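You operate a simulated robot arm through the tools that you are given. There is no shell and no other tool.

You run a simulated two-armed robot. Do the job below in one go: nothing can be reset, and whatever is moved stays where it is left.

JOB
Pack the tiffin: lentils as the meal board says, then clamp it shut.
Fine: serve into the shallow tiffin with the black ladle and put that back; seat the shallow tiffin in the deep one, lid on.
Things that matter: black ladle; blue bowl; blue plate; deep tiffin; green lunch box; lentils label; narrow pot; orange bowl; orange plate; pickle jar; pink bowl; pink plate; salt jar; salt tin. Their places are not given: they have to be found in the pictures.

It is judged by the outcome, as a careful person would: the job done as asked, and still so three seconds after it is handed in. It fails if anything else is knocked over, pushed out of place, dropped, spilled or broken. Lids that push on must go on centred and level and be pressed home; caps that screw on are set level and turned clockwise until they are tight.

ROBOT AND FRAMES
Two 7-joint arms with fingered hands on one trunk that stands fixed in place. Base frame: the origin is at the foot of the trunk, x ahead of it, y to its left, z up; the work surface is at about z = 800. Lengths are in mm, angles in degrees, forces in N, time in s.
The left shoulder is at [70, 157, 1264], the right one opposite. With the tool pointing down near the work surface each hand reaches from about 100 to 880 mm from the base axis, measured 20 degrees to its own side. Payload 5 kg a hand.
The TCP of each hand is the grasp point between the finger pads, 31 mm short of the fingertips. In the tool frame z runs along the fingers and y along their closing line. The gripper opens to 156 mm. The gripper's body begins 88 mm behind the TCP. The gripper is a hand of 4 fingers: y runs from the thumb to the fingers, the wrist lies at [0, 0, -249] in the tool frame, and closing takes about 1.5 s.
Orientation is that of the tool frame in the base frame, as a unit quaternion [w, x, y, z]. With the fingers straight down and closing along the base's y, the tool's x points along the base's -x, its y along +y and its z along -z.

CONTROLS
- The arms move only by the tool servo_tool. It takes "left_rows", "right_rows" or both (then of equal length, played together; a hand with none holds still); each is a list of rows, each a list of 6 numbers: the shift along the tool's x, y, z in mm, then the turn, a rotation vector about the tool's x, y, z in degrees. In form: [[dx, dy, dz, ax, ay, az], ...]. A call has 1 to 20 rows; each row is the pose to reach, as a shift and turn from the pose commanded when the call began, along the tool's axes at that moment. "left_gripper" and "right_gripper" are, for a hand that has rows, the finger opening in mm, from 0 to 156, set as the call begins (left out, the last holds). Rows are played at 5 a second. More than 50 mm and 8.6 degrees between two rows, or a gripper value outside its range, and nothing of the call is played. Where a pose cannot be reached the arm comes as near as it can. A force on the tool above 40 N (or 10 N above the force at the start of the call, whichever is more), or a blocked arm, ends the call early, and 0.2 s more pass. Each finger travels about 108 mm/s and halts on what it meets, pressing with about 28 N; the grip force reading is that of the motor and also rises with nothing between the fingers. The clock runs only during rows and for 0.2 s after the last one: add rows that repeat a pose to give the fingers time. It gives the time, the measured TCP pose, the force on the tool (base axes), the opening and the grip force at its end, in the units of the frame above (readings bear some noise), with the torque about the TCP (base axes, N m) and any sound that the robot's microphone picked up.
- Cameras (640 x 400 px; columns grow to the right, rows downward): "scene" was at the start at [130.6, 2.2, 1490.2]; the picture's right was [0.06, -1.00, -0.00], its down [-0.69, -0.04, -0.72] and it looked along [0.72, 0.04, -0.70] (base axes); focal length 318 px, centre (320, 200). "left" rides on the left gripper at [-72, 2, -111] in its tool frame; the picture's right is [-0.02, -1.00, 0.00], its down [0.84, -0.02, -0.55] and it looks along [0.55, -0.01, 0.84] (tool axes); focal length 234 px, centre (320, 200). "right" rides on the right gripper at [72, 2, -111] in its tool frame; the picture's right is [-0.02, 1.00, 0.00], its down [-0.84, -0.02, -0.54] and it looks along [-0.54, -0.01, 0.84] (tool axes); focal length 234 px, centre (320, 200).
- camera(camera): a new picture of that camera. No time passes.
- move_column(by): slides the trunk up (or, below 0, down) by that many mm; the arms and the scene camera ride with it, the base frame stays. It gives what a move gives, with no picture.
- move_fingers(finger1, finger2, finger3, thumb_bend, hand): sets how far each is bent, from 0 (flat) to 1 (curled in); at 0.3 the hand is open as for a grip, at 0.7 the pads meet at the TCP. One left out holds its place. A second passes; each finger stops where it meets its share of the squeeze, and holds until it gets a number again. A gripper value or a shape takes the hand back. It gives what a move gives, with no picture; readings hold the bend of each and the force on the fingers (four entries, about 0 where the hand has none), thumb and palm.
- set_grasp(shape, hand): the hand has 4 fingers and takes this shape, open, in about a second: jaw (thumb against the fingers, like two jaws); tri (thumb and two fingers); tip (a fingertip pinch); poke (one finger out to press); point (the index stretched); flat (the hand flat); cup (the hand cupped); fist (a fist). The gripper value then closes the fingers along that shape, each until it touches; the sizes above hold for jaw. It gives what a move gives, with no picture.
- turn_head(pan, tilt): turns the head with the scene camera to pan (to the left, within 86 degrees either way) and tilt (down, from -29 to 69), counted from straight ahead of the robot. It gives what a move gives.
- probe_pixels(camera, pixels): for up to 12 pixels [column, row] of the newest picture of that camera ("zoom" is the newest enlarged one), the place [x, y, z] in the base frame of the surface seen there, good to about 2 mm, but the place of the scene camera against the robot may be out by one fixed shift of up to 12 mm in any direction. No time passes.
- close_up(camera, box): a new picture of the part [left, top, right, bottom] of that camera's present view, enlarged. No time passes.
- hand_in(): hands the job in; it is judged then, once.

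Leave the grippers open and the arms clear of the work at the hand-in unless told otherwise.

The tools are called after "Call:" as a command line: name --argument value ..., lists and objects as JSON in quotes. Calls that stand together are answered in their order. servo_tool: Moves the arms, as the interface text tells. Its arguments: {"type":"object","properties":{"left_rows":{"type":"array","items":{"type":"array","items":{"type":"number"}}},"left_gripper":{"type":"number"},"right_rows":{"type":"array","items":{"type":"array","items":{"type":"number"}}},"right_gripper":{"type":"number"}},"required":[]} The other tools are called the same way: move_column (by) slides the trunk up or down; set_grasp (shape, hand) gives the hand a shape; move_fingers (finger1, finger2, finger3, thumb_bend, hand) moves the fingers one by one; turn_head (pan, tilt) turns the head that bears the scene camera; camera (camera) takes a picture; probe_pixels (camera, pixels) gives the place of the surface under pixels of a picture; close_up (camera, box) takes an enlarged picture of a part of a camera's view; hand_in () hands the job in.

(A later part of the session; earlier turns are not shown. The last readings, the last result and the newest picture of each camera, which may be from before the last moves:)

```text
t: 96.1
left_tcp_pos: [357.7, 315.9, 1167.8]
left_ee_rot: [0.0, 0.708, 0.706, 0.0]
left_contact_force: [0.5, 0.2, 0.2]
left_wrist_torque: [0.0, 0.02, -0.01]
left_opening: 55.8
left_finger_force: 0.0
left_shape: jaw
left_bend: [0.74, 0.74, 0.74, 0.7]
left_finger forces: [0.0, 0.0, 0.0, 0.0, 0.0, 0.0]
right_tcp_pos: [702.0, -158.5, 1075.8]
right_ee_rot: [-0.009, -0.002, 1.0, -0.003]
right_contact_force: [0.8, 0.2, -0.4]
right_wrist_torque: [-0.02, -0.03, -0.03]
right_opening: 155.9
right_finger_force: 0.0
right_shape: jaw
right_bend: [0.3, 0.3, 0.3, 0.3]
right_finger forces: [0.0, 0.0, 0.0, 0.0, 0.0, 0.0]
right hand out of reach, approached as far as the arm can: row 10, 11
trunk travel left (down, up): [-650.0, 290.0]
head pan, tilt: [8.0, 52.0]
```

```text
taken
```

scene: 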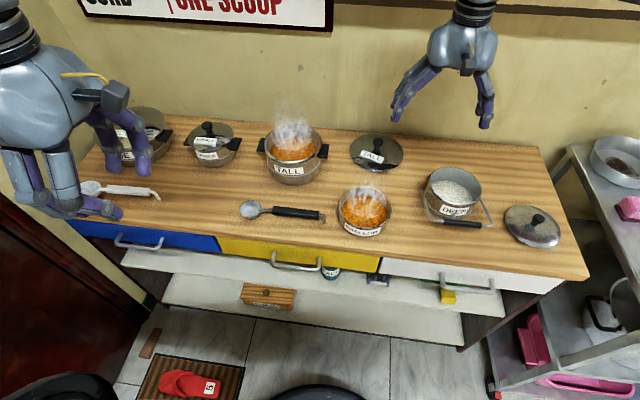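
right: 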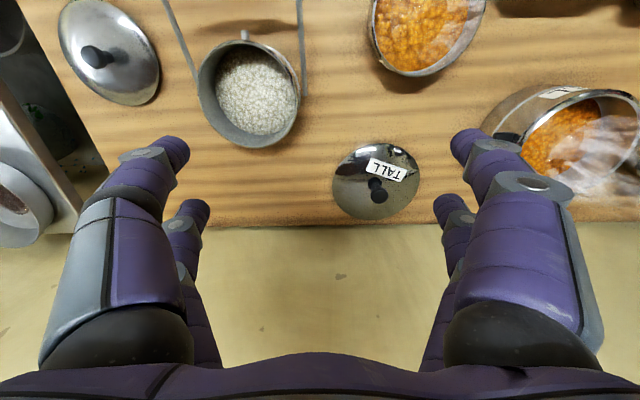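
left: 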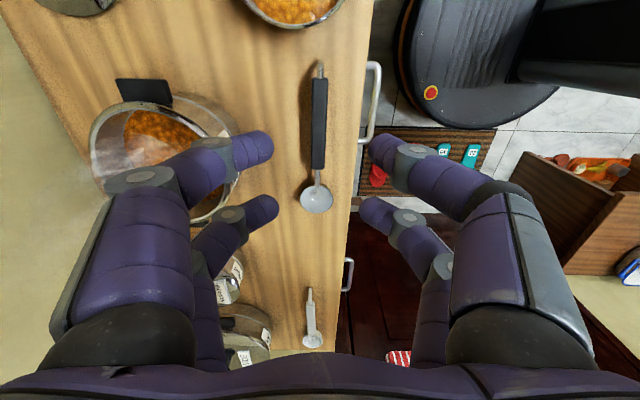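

I realize the right hand's mount mirrors the left: its natural equivalent is yaw +90°, not −90°. Rotate +90° while moving over the tiffin.

Call:
servo_tool --right_rows '[[10, 0, 0, 0, 0, 7.5], [20, 0, 0, 0, 0, 15], [30, 0, 0, 0, 0, 22.5], [40, 10, 5, 0, 0, 30], [50, 25, 10, 0, 0, 37.5], [60, 40, 15, 0, 0, 45], [70, 55, 20, 0, 0, 52.5], [80, 70, 25, 0, 0, 60], [90, 85, 30, 0, 0, 67.5], [100, 100, 40, 0, 0, 75], [107, 115, 50, 0, 0, 82.5], [107, 124, 60, 0, 0, 90], [107, 124, 60, 0, 0, 90]]'

Call:
camera --camera "scene"

Call:
camera --camera "right"

```text
t: 98.9
left_tcp_pos: [354.0, 319.3, 1169.2]
left_ee_rot: [0.002, 0.707, 0.707, -0.001]
left_contact_force: [0.5, -0.6, 0.1]
left_wrist_torque: [0.0, -0.05, 0.01]
left_opening: 55.9
left_finger_force: 0.0
left_shape: jaw
left_bend: [0.74, 0.74, 0.74, 0.7]
left_finger forces: [0.0, 0.1, 0.0, 0.0, 0.0, 0.0]
right_tcp_pos: [578.3, -271.4, 990.4]
right_ee_rot: [-0.061, 0.663, 0.741, 0.081]
right_contact_force: [0.8, -0.2, -0.5]
right_wrist_torque: [0.0, 0.01, 0.01]
right_opening: 156.1
right_finger_force: 0.2
right_shape: jaw
right_bend: [0.3, 0.3, 0.3, 0.3]
right_finger forces: [0.0, 0.0, 0.0, 0.0, 0.0, 0.1]
right hand out of reach, approached as far as the arm can: row 6, 7, 8, 9, 10, 11, 12, 13
trunk travel left (down, up): [-650.0, 290.0]
head pan, tilt: [8.0, 52.0]
```

```text
taken
```

scene: 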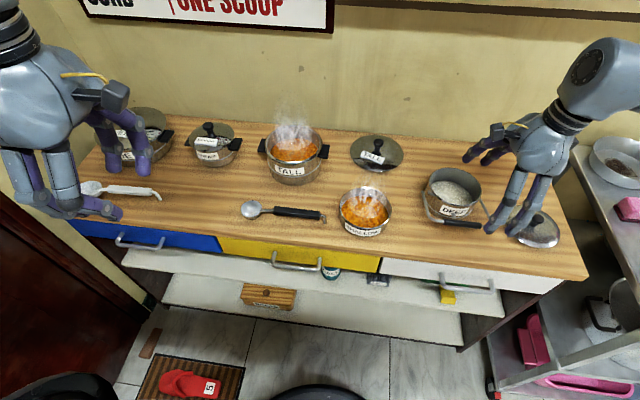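

```text
taken
```

right: 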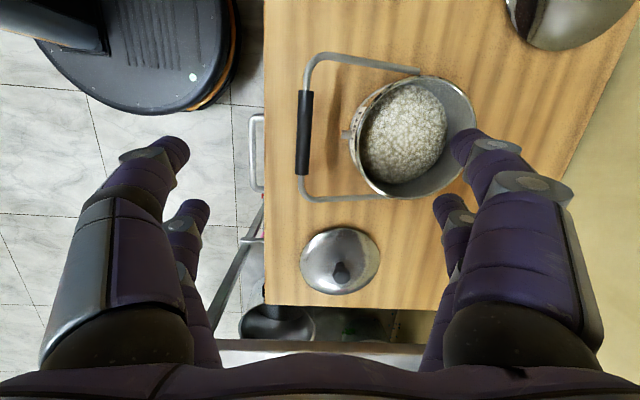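

Yaw +90° is worse; yaw −90° was nearly enough, and more negative yaw seems to help. First raise and level the hand away from the deep tiffin.

Call:
servo_tool --right_rows '[[8, 1.6, -39, 1, -5.7, 0], [16, 3, -78, 2.3, -11.4, 0], [24, 4.7, -117, 2.3, -11.4, 0], [24, 4.7, -150, 2.3, -11.4, 0], [24, 4.7, -150, 2.3, -11.4, 0]]'

```text
t: 100.1
left_tcp_pos: [354.4, 318.4, 1169.1]
left_ee_rot: [0.001, 0.708, 0.706, 0.0]
left_contact_force: [0.5, 0.1, -0.1]
left_wrist_torque: [-0.03, 0.04, -0.02]
left_opening: 55.5
left_finger_force: 0.1
left_shape: jaw
left_bend: [0.74, 0.74, 0.74, 0.7]
left_finger forces: [0.0, 0.0, 0.1, 0.0, 0.0, 0.0]
right_tcp_pos: [579.5, -352.0, 1134.0]
right_ee_rot: [-0.015, 0.651, 0.759, 0.016]
right_contact_force: [0.6, 0.3, 0.5]
right_wrist_torque: [0.0, 0.02, 0.01]
right_opening: 155.8
right_finger_force: 0.0
right_shape: jaw
right_bend: [0.3, 0.3, 0.3, 0.3]
right_finger forces: [0.0, 0.0, 0.1, 0.0, 0.0, 0.1]
right hand out of reach, approached as far as the arm can: row 1, 2, 3, 4, 5
trunk travel left (down, up): [-650.0, 290.0]
head pan, tilt: [8.0, 52.0]
```

Now unwind yaw to 0 moving to a neutral spot.

Call:
servo_tool --right_rows '[[6.4, -4.5, -4.5, 0, 0, -7.5], [12.8, -9, -9, 0, 0, -15], [19.3, -13.5, -13.6, 0, 0, -22.5], [25.7, -18, -18, 0, 0, -30], [32, -22.5, -22.7, 0, 0, -37.5], [38.5, -27, -27, 0, 0, -45], [45, -31.6, -31.8, 0, 0, -52.5], [51.3, -36, -36, 0, 0, -60], [57.8, -40.6, -41, 0, 0, -67.5], [64.2, -45, -45.5, 0, 0, -75], [70.6, -49.6, -50, 0, 0, -81], [70.6, -49.6, -50, 0, 0, -81]]'

```text
t: 102.7
left_tcp_pos: [355.3, 317.6, 1168.4]
left_ee_rot: [0.001, 0.708, 0.707, 0.0]
left_contact_force: [0.9, -0.8, 0.1]
left_wrist_torque: [0.02, 0.0, -0.01]
left_opening: 55.7
left_finger_force: 0.1
left_shape: jaw
left_bend: [0.74, 0.74, 0.74, 0.7]
left_finger forces: [0.1, 0.0, 0.0, 0.1, 0.1, 0.0]
right_tcp_pos: [519.5, -291.7, 1187.2]
right_ee_rot: [-0.001, 0.002, 1.0, 0.023]
right_contact_force: [0.1, 0.4, 0.0]
right_wrist_torque: [0.01, 0.02, -0.01]
right_opening: 156.1
right_finger_force: 0.0
right_shape: jaw
right_bend: [0.3, 0.3, 0.3, 0.3]
right_finger forces: [0.0, 0.0, 0.0, 0.0, 0.0, 0.0]
trunk travel left (down, up): [-650.0, 290.0]
head pan, tilt: [8.0, 52.0]
```

Fix the small 2.6° tilt, then yaw to −120° while moving toward the tiffin.

Call:
servo_tool --right_rows '[[0, 0, 0, 2.6, 0, 0], [0, 0, 0, 2.6, 0, 0]]'

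Call:
servo_tool --right_rows '[[-2, 14, 8, 0, 0, -7.5], [-5, 28, 16, 0, 0, -15], [-7, 42, 24, 0, 0, -22.5], [-10, 56, 32, 0, 0, -30], [-12, 70, 40, 0, 0, -37.5], [-15, 85, 48, 0, 0, -45], [-17, 100, 56, 0, 0, -52.5], [-20, 115, 64, 0, 0, -60], [-22, 130, 72, 0, 0, -67.5], [-25, 145, 80, 0, 0, -75], [-27, 160, 88, 0, 0, -82.5], [-30, 175, 96, 0, 0, -90], [-32, 190, 104, 0, 0, -97.5], [-35, 204, 112, 0, 0, -105], [-38, 218, 120, 0, 0, -112.5], [-40, 230, 127, 0, 0, -120], [-40, 230, 127, 0, 0, -120]]'

Call:
servo_tool --right_rows '[[0, 0, 10, 0, 0, 0], [-5, -35, 30, 0, 0, 0], [-5, -35, 30, 0, 0, 0]]'

Call:
camera --camera "right"

Call:
camera --camera "scene"

```text
t: 103.3
left_tcp_pos: [354.9, 317.1, 1169.2]
left_ee_rot: [0.001, 0.708, 0.706, 0.001]
left_contact_force: [-0.5, 0.6, 0.3]
left_wrist_torque: [0.0, 0.01, 0.03]
left_opening: 55.6
left_finger_force: 0.0
left_shape: jaw
left_bend: [0.74, 0.74, 0.74, 0.7]
left_finger forces: [0.1, 0.0, 0.0, 0.1, 0.0, 0.1]
right_tcp_pos: [520.4, -293.0, 1188.1]
right_ee_rot: [-0.001, 0.002, 1.0, -0.001]
right_contact_force: [0.6, 0.4, -0.2]
right_wrist_torque: [0.0, -0.01, -0.02]
right_opening: 156.3
right_finger_force: 0.1
right_shape: jaw
right_bend: [0.3, 0.3, 0.3, 0.3]
right_finger forces: [0.1, 0.1, 0.0, 0.1, 0.0, 0.1]
trunk travel left (down, up): [-650.0, 290.0]
head pan, tilt: [8.0, 52.0]
```

```text
t: 106.9
left_tcp_pos: [353.8, 317.8, 1169.4]
left_ee_rot: [0.001, 0.708, 0.706, 0.0]
left_contact_force: [-0.4, -0.1, -0.6]
left_wrist_torque: [0.0, -0.03, 0.0]
left_opening: 55.5
left_finger_force: 0.1
left_shape: jaw
left_bend: [0.74, 0.74, 0.74, 0.7]
left_finger forces: [0.1, 0.0, 0.1, 0.1, 0.1, 0.1]
right_tcp_pos: [560.0, -63.3, 1061.5]
right_ee_rot: [0.001, 0.865, -0.502, 0.0]
right_contact_force: [0.1, 0.1, -0.2]
right_wrist_torque: [0.0, -0.02, -0.01]
right_opening: 156.0
right_finger_force: 0.1
right_shape: jaw
right_bend: [0.3, 0.3, 0.3, 0.3]
right_finger forces: [0.0, 0.1, 0.0, 0.1, 0.1, 0.0]
trunk travel left (down, up): [-650.0, 290.0]
head pan, tilt: [8.0, 52.0]
```

```text
t: 107.7
left_tcp_pos: [353.4, 317.7, 1170.4]
left_ee_rot: [0.002, 0.708, 0.706, 0.001]
left_contact_force: [-0.5, -0.4, 0.5]
left_wrist_torque: [0.01, -0.03, -0.02]
left_opening: 55.8
left_finger_force: 0.0
left_shape: jaw
left_bend: [0.74, 0.74, 0.74, 0.7]
left_finger forces: [0.0, 0.1, 0.0, 0.0, 0.0, 0.0]
right_tcp_pos: [581.1, -51.8, 1034.1]
right_ee_rot: [-0.001, 0.865, -0.502, 0.0]
right_contact_force: [0.4, 0.2, 0.3]
right_wrist_torque: [0.03, -0.02, -0.01]
right_opening: 156.2
right_finger_force: 0.0
right_shape: jaw
right_bend: [0.3, 0.3, 0.3, 0.3]
right_finger forces: [0.0, 0.1, 0.0, 0.0, 0.0, 0.1]
right hand out of reach, approached as far as the arm can: row 2, 3
trunk travel left (down, up): [-650.0, 290.0]
head pan, tilt: [8.0, 52.0]
```

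```text
taken
```

right: 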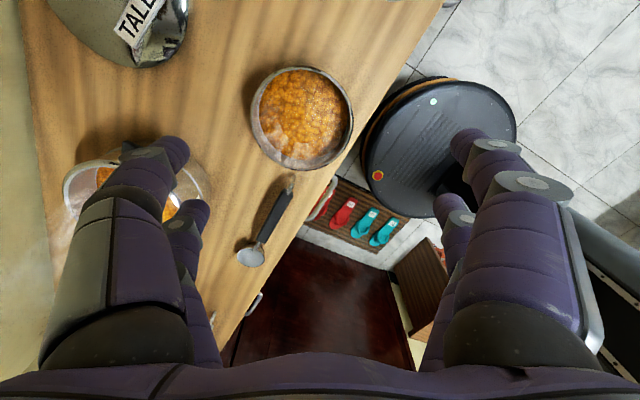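

```text
taken
```

scene: 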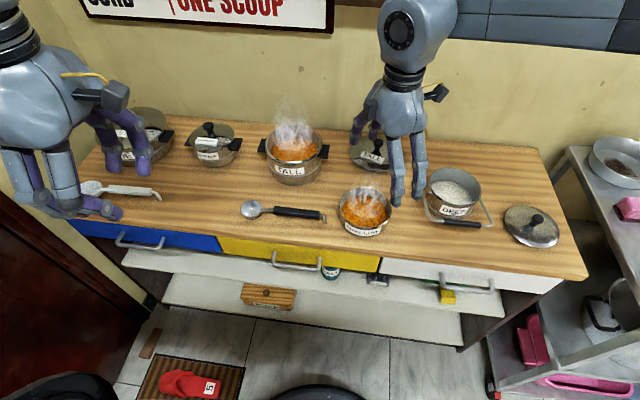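

Still held at y≈−52. I'll test whether a fuller yaw (−180°, the mirror of the left hand's natural pose) frees the arm.

Call:
servo_tool --right_rows '[[0, 0, -8, 0, 0, -7.5], [0, 0, -16, 0, 0, -15], [0, 0, -16, 0, 0, -22.5], [0, 0, -16, 0, 0, -30], [0, 0, -16, 0, 0, -37.5], [0, 0, -16, 0, 0, -45], [0, 0, -16, 0, 0, -52.5], [0, 0, -16, 0, 0, -60], [0, 0, -16, 0, 0, -60]]'

Call:
servo_tool --right_rows '[[0, -20, 0, 0, 0, 0], [5, -40, 0, 0, 0, 0], [10, -60, 0, 0, 0, 0], [10, -60, 0, 0, 0, 0]]'

Call:
camera --camera "scene"

```text
t: 109.7
left_tcp_pos: [354.4, 317.6, 1168.2]
left_ee_rot: [0.001, 0.708, 0.707, 0.001]
left_contact_force: [-0.7, -0.1, -0.6]
left_wrist_torque: [0.0, -0.02, 0.0]
left_opening: 56.0
left_finger_force: 0.0
left_shape: jaw
left_bend: [0.74, 0.74, 0.74, 0.7]
left_finger forces: [0.0, 0.1, 0.0, 0.0, 0.0, 0.1]
right_tcp_pos: [580.4, -52.3, 1049.6]
right_ee_rot: [0.0, 1.0, -0.002, -0.001]
right_contact_force: [0.0, 0.6, 0.0]
right_wrist_torque: [0.0, 0.0, -0.02]
right_opening: 155.8
right_finger_force: 0.0
right_shape: jaw
right_bend: [0.3, 0.3, 0.3, 0.3]
right_finger forces: [0.1, 0.1, 0.1, 0.0, 0.0, 0.0]
trunk travel left (down, up): [-650.0, 290.0]
head pan, tilt: [8.0, 52.0]
```

```text
t: 110.7
left_tcp_pos: [352.7, 318.5, 1169.1]
left_ee_rot: [0.001, 0.708, 0.707, 0.001]
left_contact_force: [-0.5, 0.3, 0.7]
left_wrist_torque: [0.02, -0.03, 0.03]
left_opening: 55.7
left_finger_force: 0.0
left_shape: jaw
left_bend: [0.74, 0.74, 0.74, 0.7]
left_finger forces: [0.0, 0.0, 0.0, 0.0, 0.0, 0.0]
right_tcp_pos: [567.0, -38.4, 1058.1]
right_ee_rot: [0.0, 1.0, -0.002, 0.0]
right_contact_force: [0.7, 0.4, -0.7]
right_wrist_torque: [-0.01, -0.03, 0.04]
right_opening: 155.8
right_finger_force: 0.2
right_shape: jaw
right_bend: [0.3, 0.3, 0.3, 0.3]
right_finger forces: [0.0, 0.0, 0.0, 0.0, 0.1, 0.0]
right hand out of reach, approached as far as the arm can: row 1, 2, 3, 4
trunk travel left (down, up): [-650.0, 290.0]
head pan, tilt: [8.0, 52.0]
```

```text
taken
```

scene: 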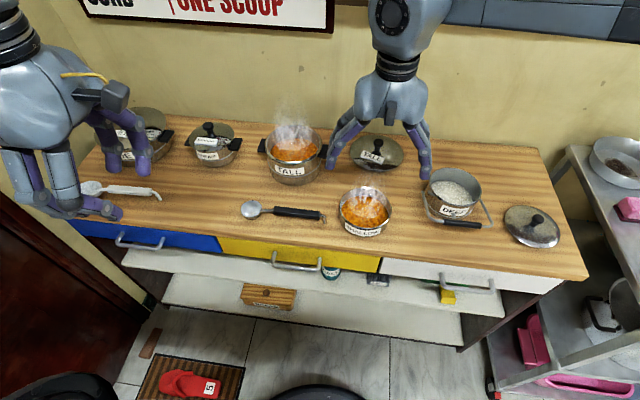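

The right arm can't cross that far. Instead the left arm will handle the shallow tiffin. I retract the right arm and test the left arm's reach above the deep tiffin.

Call:
servo_tool --right_rows '[[-10, 25, -30, 0, 0, 0], [-20, 60, -50, 0, 0, 0], [-40, 100, -70, 0, 0, 0], [-60, 140, -90, 0, 0, 0], [-80, 180, -100, 0, 0, 0], [-100, 220, -110, 0, 0, 0], [-120, 260, -115, 0, 0, 0], [-140, 300, -120, 0, 0, 0], [-165, 340, -120, 0, 0, 0], [-190, 380, -120, 0, 0, 0], [-210, 420, -120, 0, 0, 0]]'

Call:
servo_tool --left_rows '[[-30, 35, -5, 0, 0, 0], [-60, 70, -5, 0, 0, 0], [-95, 100, 0, 0, 0, 0], [-130, 130, 10, 0, 0, 0], [-165, 160, 20, 0, 0, 0], [-200, 190, 30, 0, 0, 0], [-235, 215, 45, 0, 0, 0], [-270, 240, 60, 0, 0, 0], [-305, 260, 75, 0, 0, 0], [-340, 280, 90, 0, 0, 0], [-380, 295, 105, 0, 0, 0], [-420, 305, 120, 0, 0, 0], [-460, 315, 130, 0, 0, 0], [-500, 322, 140, 0, 0, 0], [-535, 328, 150, 0, 0, 0], [-568, 330, 160, 0, 0, 0], [-568, 330, 160, 0, 0, 0]]'

Call:
camera --camera "scene"

Call:
camera --camera "left"

```text
t: 113.1
left_tcp_pos: [352.4, 315.0, 1171.3]
left_ee_rot: [0.001, 0.707, 0.707, 0.003]
left_contact_force: [-0.6, 0.1, 0.2]
left_wrist_torque: [0.07, -0.03, -0.03]
left_opening: 55.9
left_finger_force: 0.1
left_shape: jaw
left_bend: [0.74, 0.74, 0.74, 0.7]
left_finger forces: [0.0, 0.1, 0.0, 0.0, 0.0, 0.1]
right_tcp_pos: [351.9, -459.7, 1178.0]
right_ee_rot: [-0.001, 1.0, -0.002, 0.0]
right_contact_force: [0.2, -0.5, -0.4]
right_wrist_torque: [0.01, -0.05, 0.0]
right_opening: 156.1
right_finger_force: 0.2
right_shape: jaw
right_bend: [0.3, 0.3, 0.3, 0.3]
right_finger forces: [0.1, 0.1, 0.0, 0.0, 0.0, 0.0]
trunk travel left (down, up): [-650.0, 290.0]
head pan, tilt: [8.0, 52.0]
```

```text
t: 116.7
left_tcp_pos: [677.8, -239.9, 1008.7]
left_ee_rot: [0.003, 0.708, 0.706, -0.001]
left_contact_force: [0.5, -0.2, -0.4]
left_wrist_torque: [-0.05, 0.0, -0.01]
left_opening: 55.7
left_finger_force: 0.0
left_shape: jaw
left_bend: [0.74, 0.74, 0.74, 0.7]
left_finger forces: [0.0, 0.0, 0.1, 0.0, 0.0, 0.0]
left hand out of reach, approached as far as the arm can: row 16, 17
right_tcp_pos: [355.1, -453.5, 1179.3]
right_ee_rot: [0.001, 1.0, -0.003, -0.001]
right_contact_force: [0.2, 0.8, 0.6]
right_wrist_torque: [-0.03, -0.01, 0.0]
right_opening: 155.8
right_finger_force: 0.0
right_shape: jaw
right_bend: [0.3, 0.3, 0.3, 0.3]
right_finger forces: [0.0, 0.0, 0.0, 0.1, 0.0, 0.1]
trunk travel left (down, up): [-650.0, 290.0]
head pan, tilt: [8.0, 52.0]
```

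```text
taken
```

scene: 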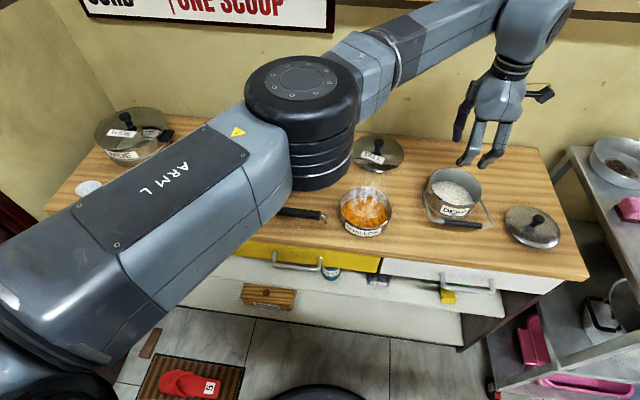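

```text
taken
```

left: 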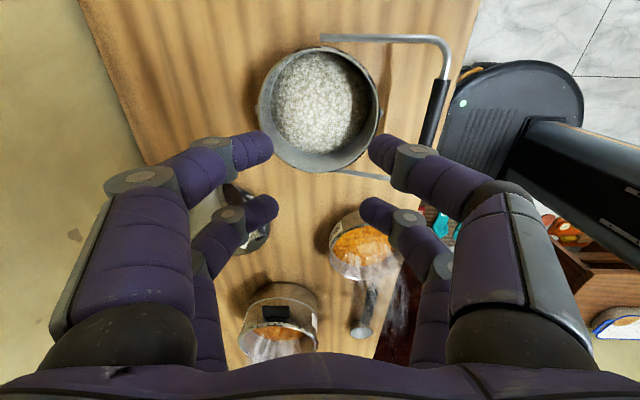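

The left arm just about reaches there but at its limit. Safer: left moves the tiffin to mid-counter (640,−100), then the right arm seats it. Left hand goes back above the tiffin, opened fully.

Call:
servo_tool --left_rows '[[30, -12, 0, 0, 0, 0], [70, -28, 0, 0, 0, 0], [110, -44, 0, 0, 0, 0], [150, -60, 0, 0, 0, 0], [180, -72, 0, 0, 0, 0], [210, -83, 0, 0, 0, 0], [210, -83, 0, 0, 0, 0], [210, -83, 0, 0, 0, 0]]' --left_gripper 156

Call:
camera --camera "left"

Call:
camera --camera "scene"

```text
t: 118.5
left_tcp_pos: [594.0, -31.3, 1009.7]
left_ee_rot: [0.0, 0.708, 0.707, 0.001]
left_contact_force: [-0.2, 0.6, -1.1]
left_wrist_torque: [0.0, -0.02, -0.02]
left_opening: 156.0
left_finger_force: 0.0
left_shape: jaw
left_bend: [0.3, 0.3, 0.3, 0.3]
left_finger forces: [0.0, 0.1, 0.0, 0.0, 0.0, 0.1]
right_tcp_pos: [354.2, -456.9, 1179.7]
right_ee_rot: [0.0, 1.0, -0.001, 0.0]
right_contact_force: [-0.5, 0.0, -0.8]
right_wrist_torque: [0.02, -0.01, -0.02]
right_opening: 155.9
right_finger_force: 0.1
right_shape: jaw
right_bend: [0.3, 0.3, 0.3, 0.3]
right_finger forces: [0.0, 0.1, 0.1, 0.0, 0.0, 0.0]
trunk travel left (down, up): [-650.0, 290.0]
head pan, tilt: [8.0, 52.0]
```

```text
taken
```

left: 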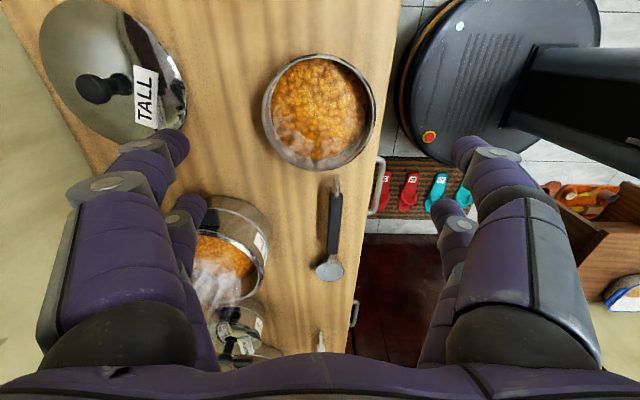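

```text
taken
```

scene: 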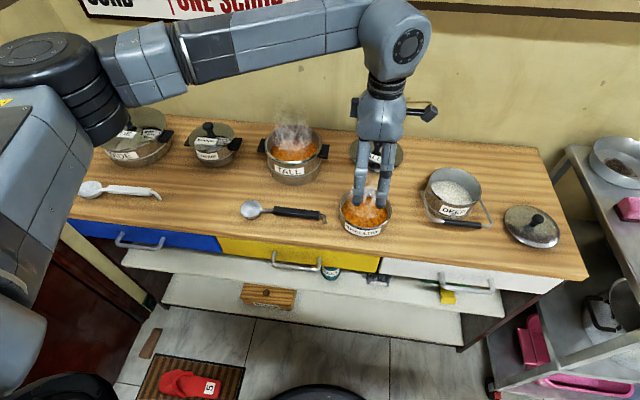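

Verify the tiffin's centre from this camera.

Call:
probe_pixels --camera "left" --pixels '[[263, 110], [375, 115], [318, 56], [318, 169], [276, 78], [360, 80], [318, 90], [337, 180], [140, 150], [185, 150]]'

Call:
close_up --camera "left" --box '[230, 30, 410, 200]'

```text
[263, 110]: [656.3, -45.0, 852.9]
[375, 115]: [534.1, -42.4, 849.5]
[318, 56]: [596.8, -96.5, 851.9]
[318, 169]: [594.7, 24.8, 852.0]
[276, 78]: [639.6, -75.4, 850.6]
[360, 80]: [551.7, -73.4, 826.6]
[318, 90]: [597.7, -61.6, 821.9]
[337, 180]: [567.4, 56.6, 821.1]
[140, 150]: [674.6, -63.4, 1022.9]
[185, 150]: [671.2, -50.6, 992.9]
```

```text
2.35 times, centred on (320, 115) of left
```

zoom: 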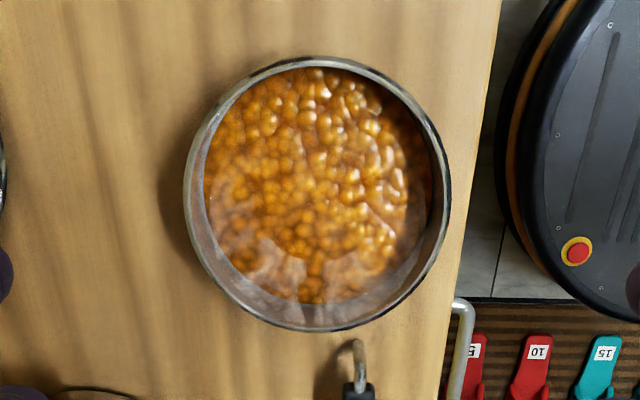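

Centre (595.5,−35.5), r≈61, fingertips will clear by ~16 mm. Descend to z≈846 around it.

Call:
servo_tool --left_rows '[[0, 1.5, 30, 0, 0, 0], [0, 1.5, 60, 0, 0, 0], [0, 1.5, 90, 0, 0, 0], [0, 1.5, 115, 0, 0, 0], [0, 1.5, 135, 0, 0, 0], [0, 1.5, 150, 0, 0, 0], [0, 1.5, 163, 0, 0, 0], [0, 1.5, 163, 0, 0, 0]]'

Call:
camera --camera "left"

Call:
close_up --camera "scene" --box '[310, 140, 430, 250]'

```text
t: 120.3
left_tcp_pos: [597.1, -31.7, 844.9]
left_ee_rot: [0.002, 0.708, 0.707, 0.001]
left_contact_force: [-0.3, 0.1, 0.7]
left_wrist_torque: [0.0, 0.01, 0.02]
left_opening: 155.6
left_finger_force: 0.0
left_shape: jaw
left_bend: [0.3, 0.3, 0.3, 0.3]
left_finger forces: [0.0, 0.0, 0.0, 0.0, 0.1, 0.0]
right_tcp_pos: [355.2, -456.6, 1179.3]
right_ee_rot: [0.0, 1.0, -0.002, -0.002]
right_contact_force: [0.3, -0.2, 0.1]
right_wrist_torque: [-0.01, -0.02, 0.0]
right_opening: 155.9
right_finger_force: 0.1
right_shape: jaw
right_bend: [0.3, 0.3, 0.3, 0.3]
right_finger forces: [0.0, 0.0, 0.0, 0.0, 0.0, 0.0]
trunk travel left (down, up): [-650.0, 290.0]
head pan, tilt: [8.0, 52.0]
```

```text
taken
```

left: 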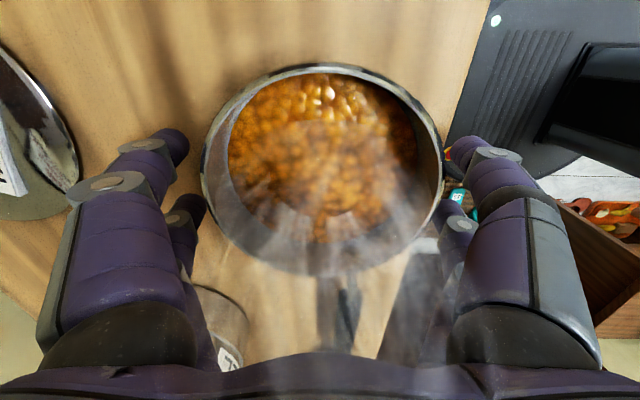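

```text
3.64 times, centred on (370, 195) of scene
```

zoom: 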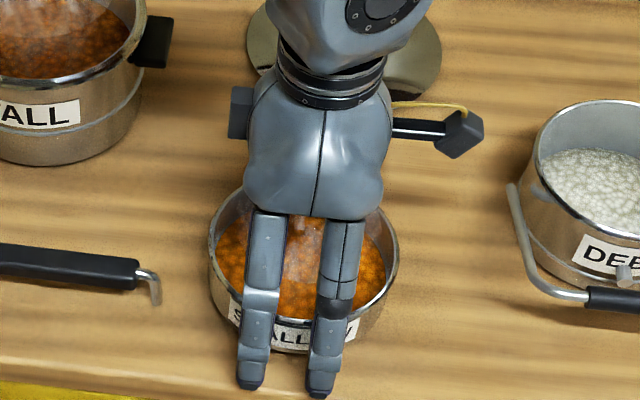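

The fingers straddle the tiffin. Close on it.

Call:
servo_tool --left_rows '[[0, 0, 0, 0, 0, 0], [0, 0, 0, 0, 0, 0], [0, 0, 0, 0, 0, 0], [0, 0, 0, 0, 0, 0], [0, 0, 0, 0, 0, 0], [0, 0, 0, 0, 0, 0], [0, 0, 0, 0, 0, 0]]' --left_gripper 90

Call:
camera --camera "left"

Call:
close_up --camera "scene" --box '[310, 140, 430, 250]'

```text
t: 121.9
left_tcp_pos: [598.0, -30.4, 845.6]
left_ee_rot: [0.0, 0.708, 0.707, 0.001]
left_contact_force: [0.4, 0.7, -1.0]
left_wrist_torque: [-0.02, 0.02, -0.03]
left_opening: 101.0
left_finger_force: 27.5
left_shape: jaw
left_bend: [0.3, 0.31, 0.32, 0.65]
left_finger forces: [25.4, 25.8, 23.6, 0.0, 26.2, 0.0]
right_tcp_pos: [353.9, -457.1, 1179.4]
right_ee_rot: [0.0, 1.0, -0.002, -0.001]
right_contact_force: [0.0, 1.0, -0.7]
right_wrist_torque: [0.01, -0.01, 0.01]
right_opening: 155.7
right_finger_force: 0.1
right_shape: jaw
right_bend: [0.3, 0.3, 0.3, 0.3]
right_finger forces: [0.0, 0.0, 0.0, 0.1, 0.1, 0.1]
trunk travel left (down, up): [-650.0, 290.0]
head pan, tilt: [8.0, 52.0]
```

```text
taken
```

left: 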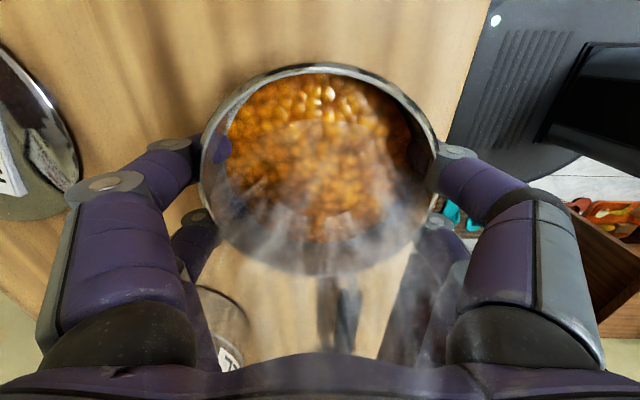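

```text
3.64 times, centred on (370, 195) of scene
```

zoom: 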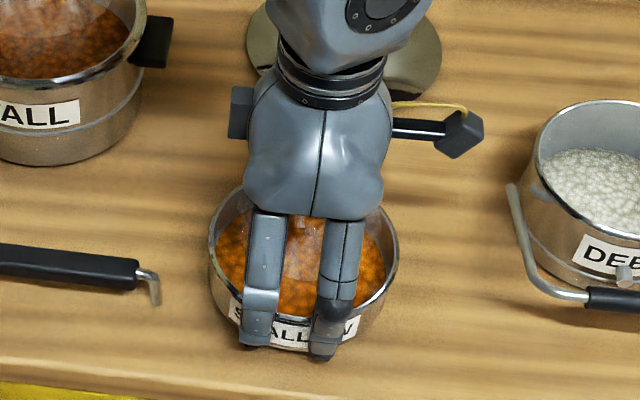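

Forces ~25 N on all contacts. I want a closer look at the fingertip near (222,150).

Call:
close_up --camera "left" --box '[140, 60, 300, 260]'

Call:
close_up --camera "left" --box '[360, 60, 500, 260]'

Call:
probe_pixels --camera "left" --pixels '[[222, 150], [208, 150], [195, 148], [180, 150], [236, 150], [440, 160], [450, 170], [428, 160], [202, 225], [222, 225]]'

```text
2.00 times, centred on (220, 160) of left
```

zoom: 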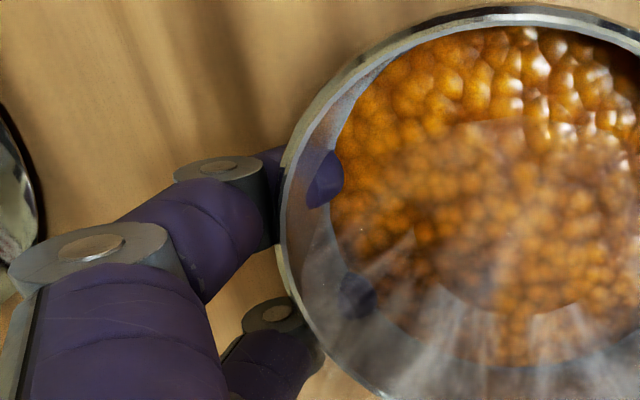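

```text
2.00 times, centred on (430, 160) of left
```

zoom: 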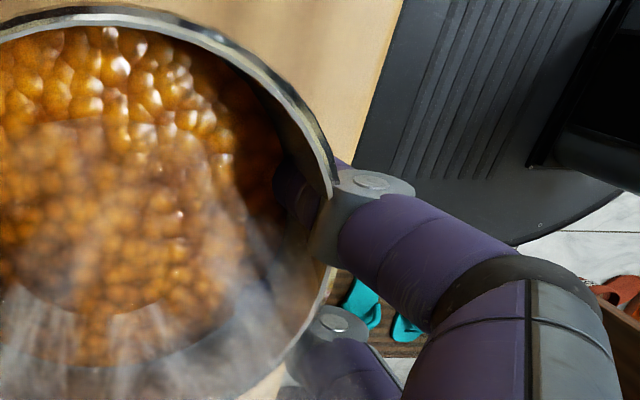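

```text
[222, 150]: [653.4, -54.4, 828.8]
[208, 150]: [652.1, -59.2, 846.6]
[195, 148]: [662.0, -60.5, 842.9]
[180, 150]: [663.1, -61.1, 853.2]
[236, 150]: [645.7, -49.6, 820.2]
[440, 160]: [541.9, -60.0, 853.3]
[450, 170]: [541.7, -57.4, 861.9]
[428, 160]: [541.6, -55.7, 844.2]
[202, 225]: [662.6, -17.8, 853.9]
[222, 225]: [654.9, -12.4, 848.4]
```

The fingertips read as firmly pressed (visual overlap with the wall only). Lift 12 mm slowly and check.

Call:
servo_tool --left_rows '[[0, 0, -3, 0, 0, 0], [0, 0, -6, 0, 0, 0], [0, 0, -9, 0, 0, 0], [0, 0, -12, 0, 0, 0], [0, 0, -12, 0, 0, 0]]'

Call:
close_up --camera "scene" --box '[310, 140, 430, 250]'

Call:
camera --camera "left"

```text
t: 123.1
left_tcp_pos: [596.1, -30.2, 857.2]
left_ee_rot: [0.001, 0.708, 0.706, 0.001]
left_contact_force: [-0.3, 0.5, -2.9]
left_wrist_torque: [0.02, 0.0, -0.04]
left_opening: 100.8
left_finger_force: 28.5
left_shape: jaw
left_bend: [0.3, 0.31, 0.32, 0.65]
left_finger forces: [25.5, 25.9, 23.5, 0.0, 26.3, 0.0]
right_tcp_pos: [355.1, -456.4, 1178.0]
right_ee_rot: [0.0, 1.0, -0.002, -0.001]
right_contact_force: [0.3, 0.2, 0.6]
right_wrist_torque: [0.01, -0.01, 0.0]
right_opening: 156.3
right_finger_force: 0.2
right_shape: jaw
right_bend: [0.3, 0.3, 0.3, 0.3]
right_finger forces: [0.0, 0.1, 0.1, 0.0, 0.1, 0.0]
trunk travel left (down, up): [-650.0, 290.0]
head pan, tilt: [8.0, 52.0]
```

```text
3.64 times, centred on (370, 195) of scene
```

zoom: 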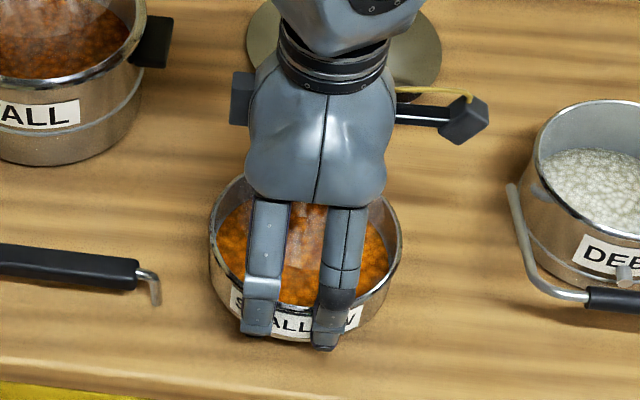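

```text
taken
```

left: 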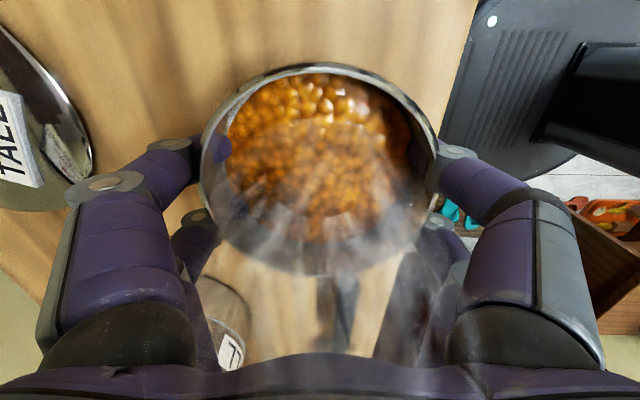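

It holds level with ~2.9 N. Carry it gently to the mid-counter spot near (630,−100) and set it down.

Call:
servo_tool --left_rows '[[0, 0, -6, 0, 0, 0], [0, 0, -12, 0, 0, 0], [-4, 2, -15, 0, 0, 0], [-10, 5, -15, 0, 0, 0], [-18, 9.5, -15, 0, 0, 0], [-27, 14, -15, 0, 0, 0], [-36, 19, -15, 0, 0, 0], [-45, 23.5, -15, 0, 0, 0], [-53, 28, -15, 0, 0, 0], [-59, 31, -15, 0, 0, 0], [-63, 33, -15, 0, 0, 0], [-65, 34, -15, 0, 0, 0], [-65, 34, -8, 0, 0, 0], [-65, 34, 0, 0, 0, 0], [-65, 34, 6, 0, 0, 0], [-65, 34, 10, 0, 0, 0], [-65, 34, 12, 0, 0, 0], [-65, 34, 12, 0, 0, 0]]'

Call:
camera --camera "left"

Call:
close_up --camera "scene" --box '[320, 120, 480, 250]'

```text
t: 126.9
left_tcp_pos: [631.5, -95.6, 847.3]
left_ee_rot: [0.001, 0.708, 0.707, 0.0]
left_contact_force: [-0.3, -0.3, -2.8]
left_wrist_torque: [0.0, 0.03, 0.01]
left_opening: 100.4
left_finger_force: 28.0
left_shape: jaw
left_bend: [0.3, 0.31, 0.32, 0.65]
left_finger forces: [25.6, 26.0, 23.8, 0.1, 26.4, 0.0]
right_tcp_pos: [354.8, -456.3, 1179.6]
right_ee_rot: [0.0, 1.0, -0.001, -0.001]
right_contact_force: [-0.1, -0.1, 0.9]
right_wrist_torque: [0.02, 0.01, 0.0]
right_opening: 155.9
right_finger_force: 0.0
right_shape: jaw
right_bend: [0.3, 0.3, 0.3, 0.3]
right_finger forces: [0.0, 0.1, 0.1, 0.1, 0.0, 0.0]
trunk travel left (down, up): [-650.0, 290.0]
head pan, tilt: [8.0, 52.0]
```

```text
taken
```

left: 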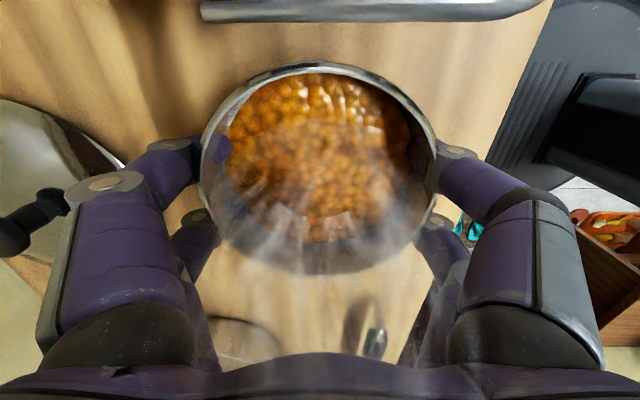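

```text
3.08 times, centred on (400, 185) of scene
```

zoom: 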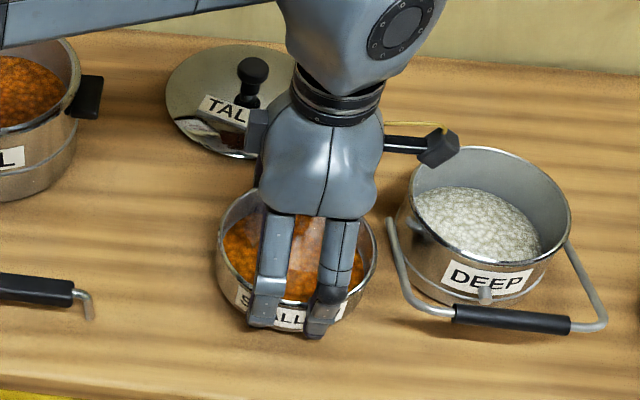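

Still ~1–2 mm above the counter (2.8 N load). Lower 2 mm and release.

Call:
servo_tool --left_rows '[[0, 0, 1, 0, 0, 0], [0, 0, 2, 0, 0, 0], [0, 0, 2, 0, 0, 0]]'

```text
t: 127.7
left_tcp_pos: [631.4, -95.3, 846.7]
left_ee_rot: [0.002, 0.707, 0.707, 0.0]
left_contact_force: [0.1, 0.1, 0.9]
left_wrist_torque: [0.04, 0.04, 0.0]
left_opening: 101.0
left_finger_force: 28.2
left_shape: jaw
left_bend: [0.3, 0.31, 0.32, 0.65]
left_finger forces: [25.8, 26.3, 24.0, 0.1, 26.6, 0.0]
right_tcp_pos: [354.2, -454.8, 1179.5]
right_ee_rot: [-0.001, 1.0, -0.002, -0.001]
right_contact_force: [0.4, 0.2, 0.6]
right_wrist_torque: [0.04, 0.0, -0.02]
right_opening: 155.9
right_finger_force: 0.1
right_shape: jaw
right_bend: [0.3, 0.3, 0.3, 0.3]
right_finger forces: [0.0, 0.0, 0.0, 0.1, 0.0, 0.0]
trunk travel left (down, up): [-650.0, 290.0]
head pan, tilt: [8.0, 52.0]
```

It rests on the counter now. Open and rise straight up, then retreat left.

Call:
servo_tool --left_rows '[[0, 0, 0, 0, 0, 0], [0, 0, 0, 0, 0, 0], [0, 0, 0, 0, 0, 0], [0, 0, 0, 0, 0, 0], [0, 0, 0, 0, 0, 0], [0, 0, -20, 0, 0, 0], [0, 0, -55, 0, 0, 0], [0, 0, -100, 0, 0, 0], [0, 0, -150, 0, 0, 0]]' --left_gripper 156

Call:
servo_tool --left_rows '[[30, -25, -25, 0, 0, 0], [65, -50, -50, 0, 0, 0], [100, -75, -70, 0, 0, 0], [135, -100, -90, 0, 0, 0], [170, -125, -110, 0, 0, 0], [205, -150, -130, 0, 0, 0], [240, -175, -145, 0, 0, 0], [275, -200, -160, 0, 0, 0], [315, -225, -170, 0, 0, 0], [355, -250, -170, 0, 0, 0], [395, -270, -170, 0, 0, 0], [420, -280, -170, 0, 0, 0]]'

Call:
turn_head --pan -8 --tilt 52

Call:
camera --camera "scene"

```text
t: 129.7
left_tcp_pos: [628.6, -95.9, 994.9]
left_ee_rot: [0.001, 0.709, 0.705, 0.001]
left_contact_force: [0.3, -0.4, 0.2]
left_wrist_torque: [0.03, -0.07, -0.02]
left_opening: 155.7
left_finger_force: 0.1
left_shape: jaw
left_bend: [0.3, 0.3, 0.3, 0.3]
left_finger forces: [0.0, 0.0, 0.0, 0.1, 0.0, 0.0]
right_tcp_pos: [352.9, -455.8, 1179.1]
right_ee_rot: [0.0, 1.0, -0.002, -0.001]
right_contact_force: [-0.1, 0.5, 0.1]
right_wrist_torque: [0.0, -0.02, 0.01]
right_opening: 156.2
right_finger_force: 0.0
right_shape: jaw
right_bend: [0.3, 0.3, 0.3, 0.3]
right_finger forces: [0.1, 0.0, 0.1, 0.0, 0.0, 0.1]
trunk travel left (down, up): [-650.0, 290.0]
head pan, tilt: [8.0, 52.0]
```

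```text
t: 132.3
left_tcp_pos: [349.7, 324.3, 1166.1]
left_ee_rot: [0.002, 0.708, 0.706, 0.001]
left_contact_force: [0.3, 0.0, 0.0]
left_wrist_torque: [-0.01, -0.01, -0.01]
left_opening: 155.9
left_finger_force: 0.1
left_shape: jaw
left_bend: [0.3, 0.3, 0.3, 0.3]
left_finger forces: [0.0, 0.0, 0.0, 0.0, 0.0, 0.0]
right_tcp_pos: [352.1, -456.7, 1179.4]
right_ee_rot: [0.0, 1.0, -0.004, -0.001]
right_contact_force: [-0.2, -0.3, -0.1]
right_wrist_torque: [0.04, -0.03, 0.01]
right_opening: 155.8
right_finger_force: 0.1
right_shape: jaw
right_bend: [0.3, 0.3, 0.3, 0.3]
right_finger forces: [0.1, 0.0, 0.0, 0.0, 0.0, 0.0]
trunk travel left (down, up): [-650.0, 290.0]
head pan, tilt: [8.0, 52.0]
```

```text
t: 133.1
left_tcp_pos: [352.1, 324.4, 1164.8]
left_ee_rot: [0.001, 0.707, 0.707, 0.0]
left_contact_force: [-0.3, 0.4, 0.9]
left_wrist_torque: [-0.02, 0.03, 0.02]
left_opening: 156.1
left_finger_force: 0.0
left_shape: jaw
left_bend: [0.3, 0.3, 0.3, 0.3]
left_finger forces: [0.0, 0.0, 0.0, 0.0, 0.1, 0.1]
right_tcp_pos: [355.2, -456.8, 1178.6]
right_ee_rot: [0.0, 1.0, -0.002, -0.001]
right_contact_force: [0.0, -0.4, -1.1]
right_wrist_torque: [0.0, 0.0, 0.0]
right_opening: 156.2
right_finger_force: 0.1
right_shape: jaw
right_bend: [0.3, 0.3, 0.3, 0.3]
right_finger forces: [0.1, 0.1, 0.1, 0.0, 0.0, 0.0]
trunk travel left (down, up): [-650.0, 290.0]
head pan, tilt: [-8.0, 52.0]
```

```text
taken
```

scene: 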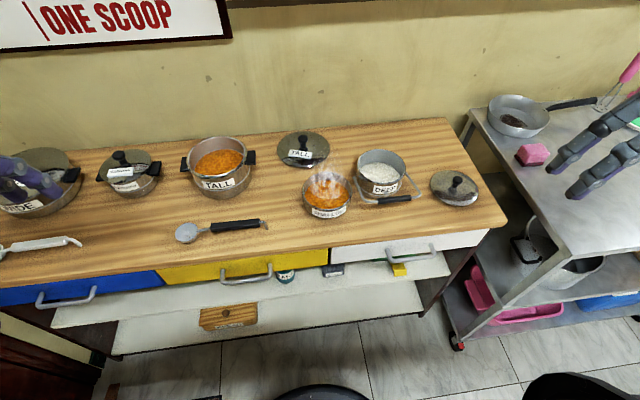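

Everything stands well; the shallow tiffin is at about (631,−100). Now bring the right hand above it with yaw −90°.

Call:
servo_tool --right_rows '[[20, -24, 5, 0, 0, 7], [40, -48, 10, 0, 0, 14], [60, -72, 15, 0, 0, 21], [80, -96, 20, 0, 0, 28], [100, -120, 28, 0, 0, 35], [120, -144, 36, 0, 0, 42], [140, -168, 46, 0, 0, 49], [160, -192, 58, 0, 0, 56], [180, -216, 70, 0, 0, 63], [200, -240, 84, 0, 0, 70], [222, -264, 98, 0, 0, 77], [245, -288, 112, 0, 0, 84], [267, -307, 129, 0, 0, 90], [267, -307, 129, 0, 0, 90]]' --right_gripper 156

Call:
camera --camera "right"

Call:
camera --camera "scene"

```text
t: 136.1
left_tcp_pos: [350.7, 325.9, 1164.4]
left_ee_rot: [0.002, 0.707, 0.707, 0.001]
left_contact_force: [-1.2, 0.3, 0.1]
left_wrist_torque: [0.04, -0.02, 0.01]
left_opening: 155.9
left_finger_force: 0.1
left_shape: jaw
left_bend: [0.3, 0.3, 0.3, 0.3]
left_finger forces: [0.0, 0.0, 0.1, 0.0, 0.1, 0.0]
right_tcp_pos: [622.8, -149.1, 1049.9]
right_ee_rot: [-0.002, -0.705, 0.709, -0.001]
right_contact_force: [0.7, 0.4, -0.1]
right_wrist_torque: [0.01, -0.01, -0.01]
right_opening: 155.9
right_finger_force: 0.0
right_shape: jaw
right_bend: [0.3, 0.3, 0.3, 0.3]
right_finger forces: [0.0, 0.0, 0.0, 0.0, 0.0, 0.0]
trunk travel left (down, up): [-650.0, 290.0]
head pan, tilt: [-8.0, 52.0]
```

```text
taken
```

right: 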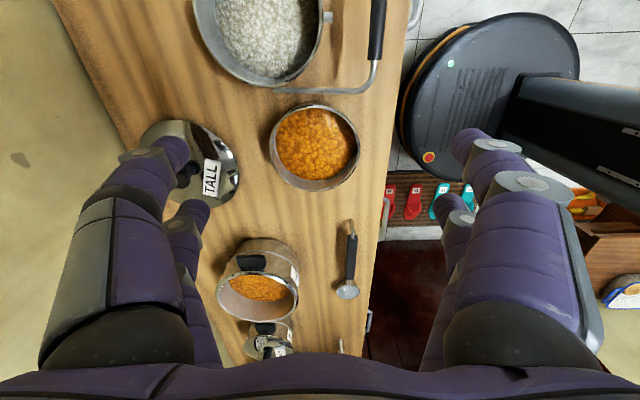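

```text
taken
```

scene: 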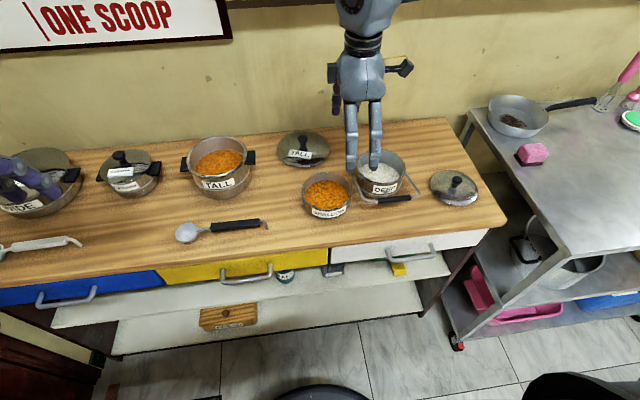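

Probe both tiffins from here.

Call:
probe_pixels --camera "right" --pixels '[[270, 145], [360, 147], [314, 103], [314, 191], [314, 140], [194, 20], [260, 84], [323, 20], [215, 60], [305, 68], [330, 16], [362, 92]]'

Call:
close_up --camera "right" --box '[180, 0, 400, 200]'

```text
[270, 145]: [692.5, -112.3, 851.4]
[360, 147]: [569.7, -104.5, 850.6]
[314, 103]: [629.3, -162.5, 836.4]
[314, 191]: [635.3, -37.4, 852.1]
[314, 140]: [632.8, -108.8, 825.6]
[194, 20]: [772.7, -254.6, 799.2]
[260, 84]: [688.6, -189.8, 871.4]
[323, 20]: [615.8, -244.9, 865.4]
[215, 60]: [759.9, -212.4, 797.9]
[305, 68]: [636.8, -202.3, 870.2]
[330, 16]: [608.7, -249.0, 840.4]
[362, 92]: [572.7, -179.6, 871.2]
```

```text
2.00 times, centred on (290, 100) of right
```

zoom: 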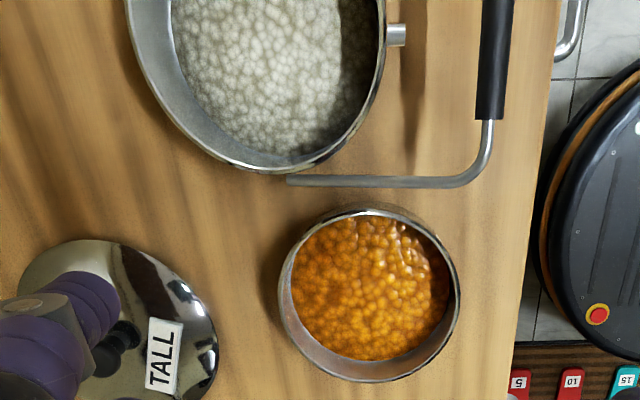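

Shallow is centred at (631,−99). Before grasping I want the deep tiffin's exact centre, so I move the right hand to its right side for a full view.

Call:
servo_tool --right_rows '[[40, -10, 0, 0, 0, 0], [80, -20, 0, 0, 0, 0], [120, -30, 0, 0, 0, 0], [160, -40, 0, 0, 0, 0], [200, -50, 0, 0, 0, 0], [230, -58, 0, 0, 0, 0], [230, -58, 0, 0, 0, 0]]'

Call:
camera --camera "right"

Call:
close_up --camera "right" --box '[230, 40, 430, 220]'

```text
t: 137.7
left_tcp_pos: [350.8, 326.1, 1163.9]
left_ee_rot: [0.002, 0.708, 0.707, 0.0]
left_contact_force: [0.3, -1.1, -0.4]
left_wrist_torque: [-0.02, 0.03, 0.0]
left_opening: 155.8
left_finger_force: 0.0
left_shape: jaw
left_bend: [0.3, 0.3, 0.3, 0.3]
left_finger forces: [0.0, 0.1, 0.1, 0.0, 0.1, 0.1]
right_tcp_pos: [679.8, -380.7, 1050.6]
right_ee_rot: [-0.001, -0.706, 0.708, 0.0]
right_contact_force: [0.3, 0.3, 0.1]
right_wrist_torque: [-0.01, -0.01, -0.01]
right_opening: 155.9
right_finger_force: 0.0
right_shape: jaw
right_bend: [0.3, 0.3, 0.3, 0.3]
right_finger forces: [0.0, 0.0, 0.0, 0.0, 0.1, 0.0]
trunk travel left (down, up): [-650.0, 290.0]
head pan, tilt: [-8.0, 52.0]
```

```text
taken
```

right: 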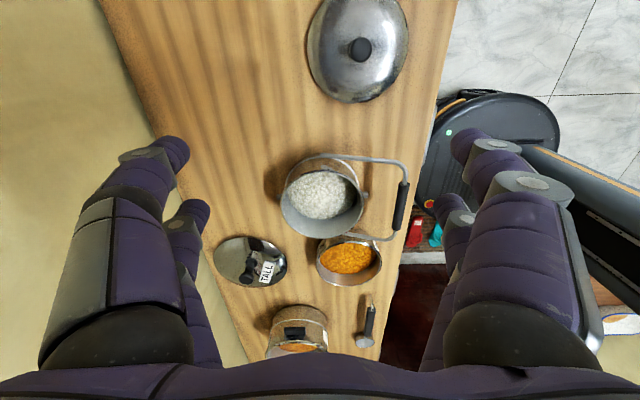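

```text
2.22 times, centred on (330, 130) of right
```

zoom: 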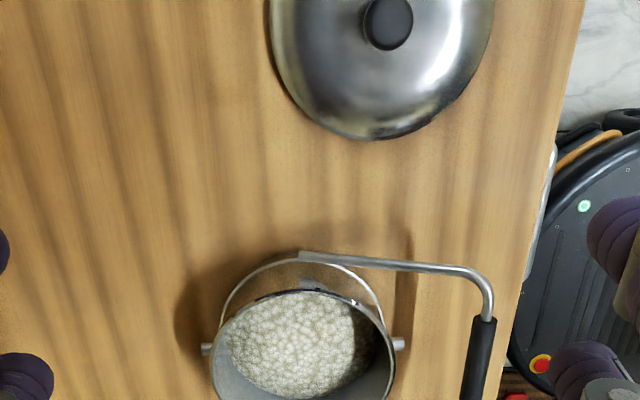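

Probe deep tiffin rim, pegs, bail pivot and the lid in this view.

Call:
probe_pixels --camera "right" --pixels '[[282, 203], [362, 200], [322, 237], [300, 231], [345, 229], [290, 180], [352, 178], [322, 171], [277, 197], [366, 195], [308, 156], [330, 238]]'

Call:
probe_pixels --camera "zoom" --pixels '[[300, 254], [310, 285], [300, 290], [400, 264], [470, 270], [490, 310], [388, 22], [388, 48], [274, 30], [490, 30], [370, 138], [280, 80]]'

Call:
close_up --camera "right" --box '[250, 140, 420, 260]'

```text
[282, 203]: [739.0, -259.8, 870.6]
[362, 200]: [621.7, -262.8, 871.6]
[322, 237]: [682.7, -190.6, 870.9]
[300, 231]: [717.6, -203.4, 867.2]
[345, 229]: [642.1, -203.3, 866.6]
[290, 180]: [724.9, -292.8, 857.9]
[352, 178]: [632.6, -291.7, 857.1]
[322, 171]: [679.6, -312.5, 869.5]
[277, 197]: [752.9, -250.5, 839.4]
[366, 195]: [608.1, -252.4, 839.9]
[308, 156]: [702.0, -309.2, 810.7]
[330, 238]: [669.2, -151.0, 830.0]
```

```text
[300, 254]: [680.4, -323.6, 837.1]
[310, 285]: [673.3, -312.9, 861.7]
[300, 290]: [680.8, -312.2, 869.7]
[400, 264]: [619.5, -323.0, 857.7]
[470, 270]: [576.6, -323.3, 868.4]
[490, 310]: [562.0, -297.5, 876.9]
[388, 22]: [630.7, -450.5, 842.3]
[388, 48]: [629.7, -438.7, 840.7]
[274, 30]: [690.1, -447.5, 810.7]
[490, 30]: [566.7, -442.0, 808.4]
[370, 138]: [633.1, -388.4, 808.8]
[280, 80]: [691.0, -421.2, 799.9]
```

```text
3.33 times, centred on (335, 200) of right
```

zoom: 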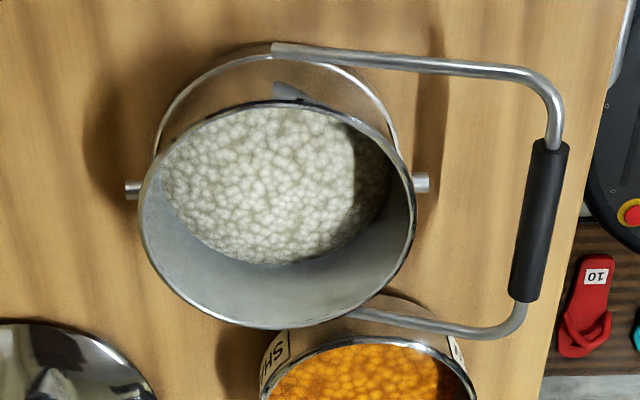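

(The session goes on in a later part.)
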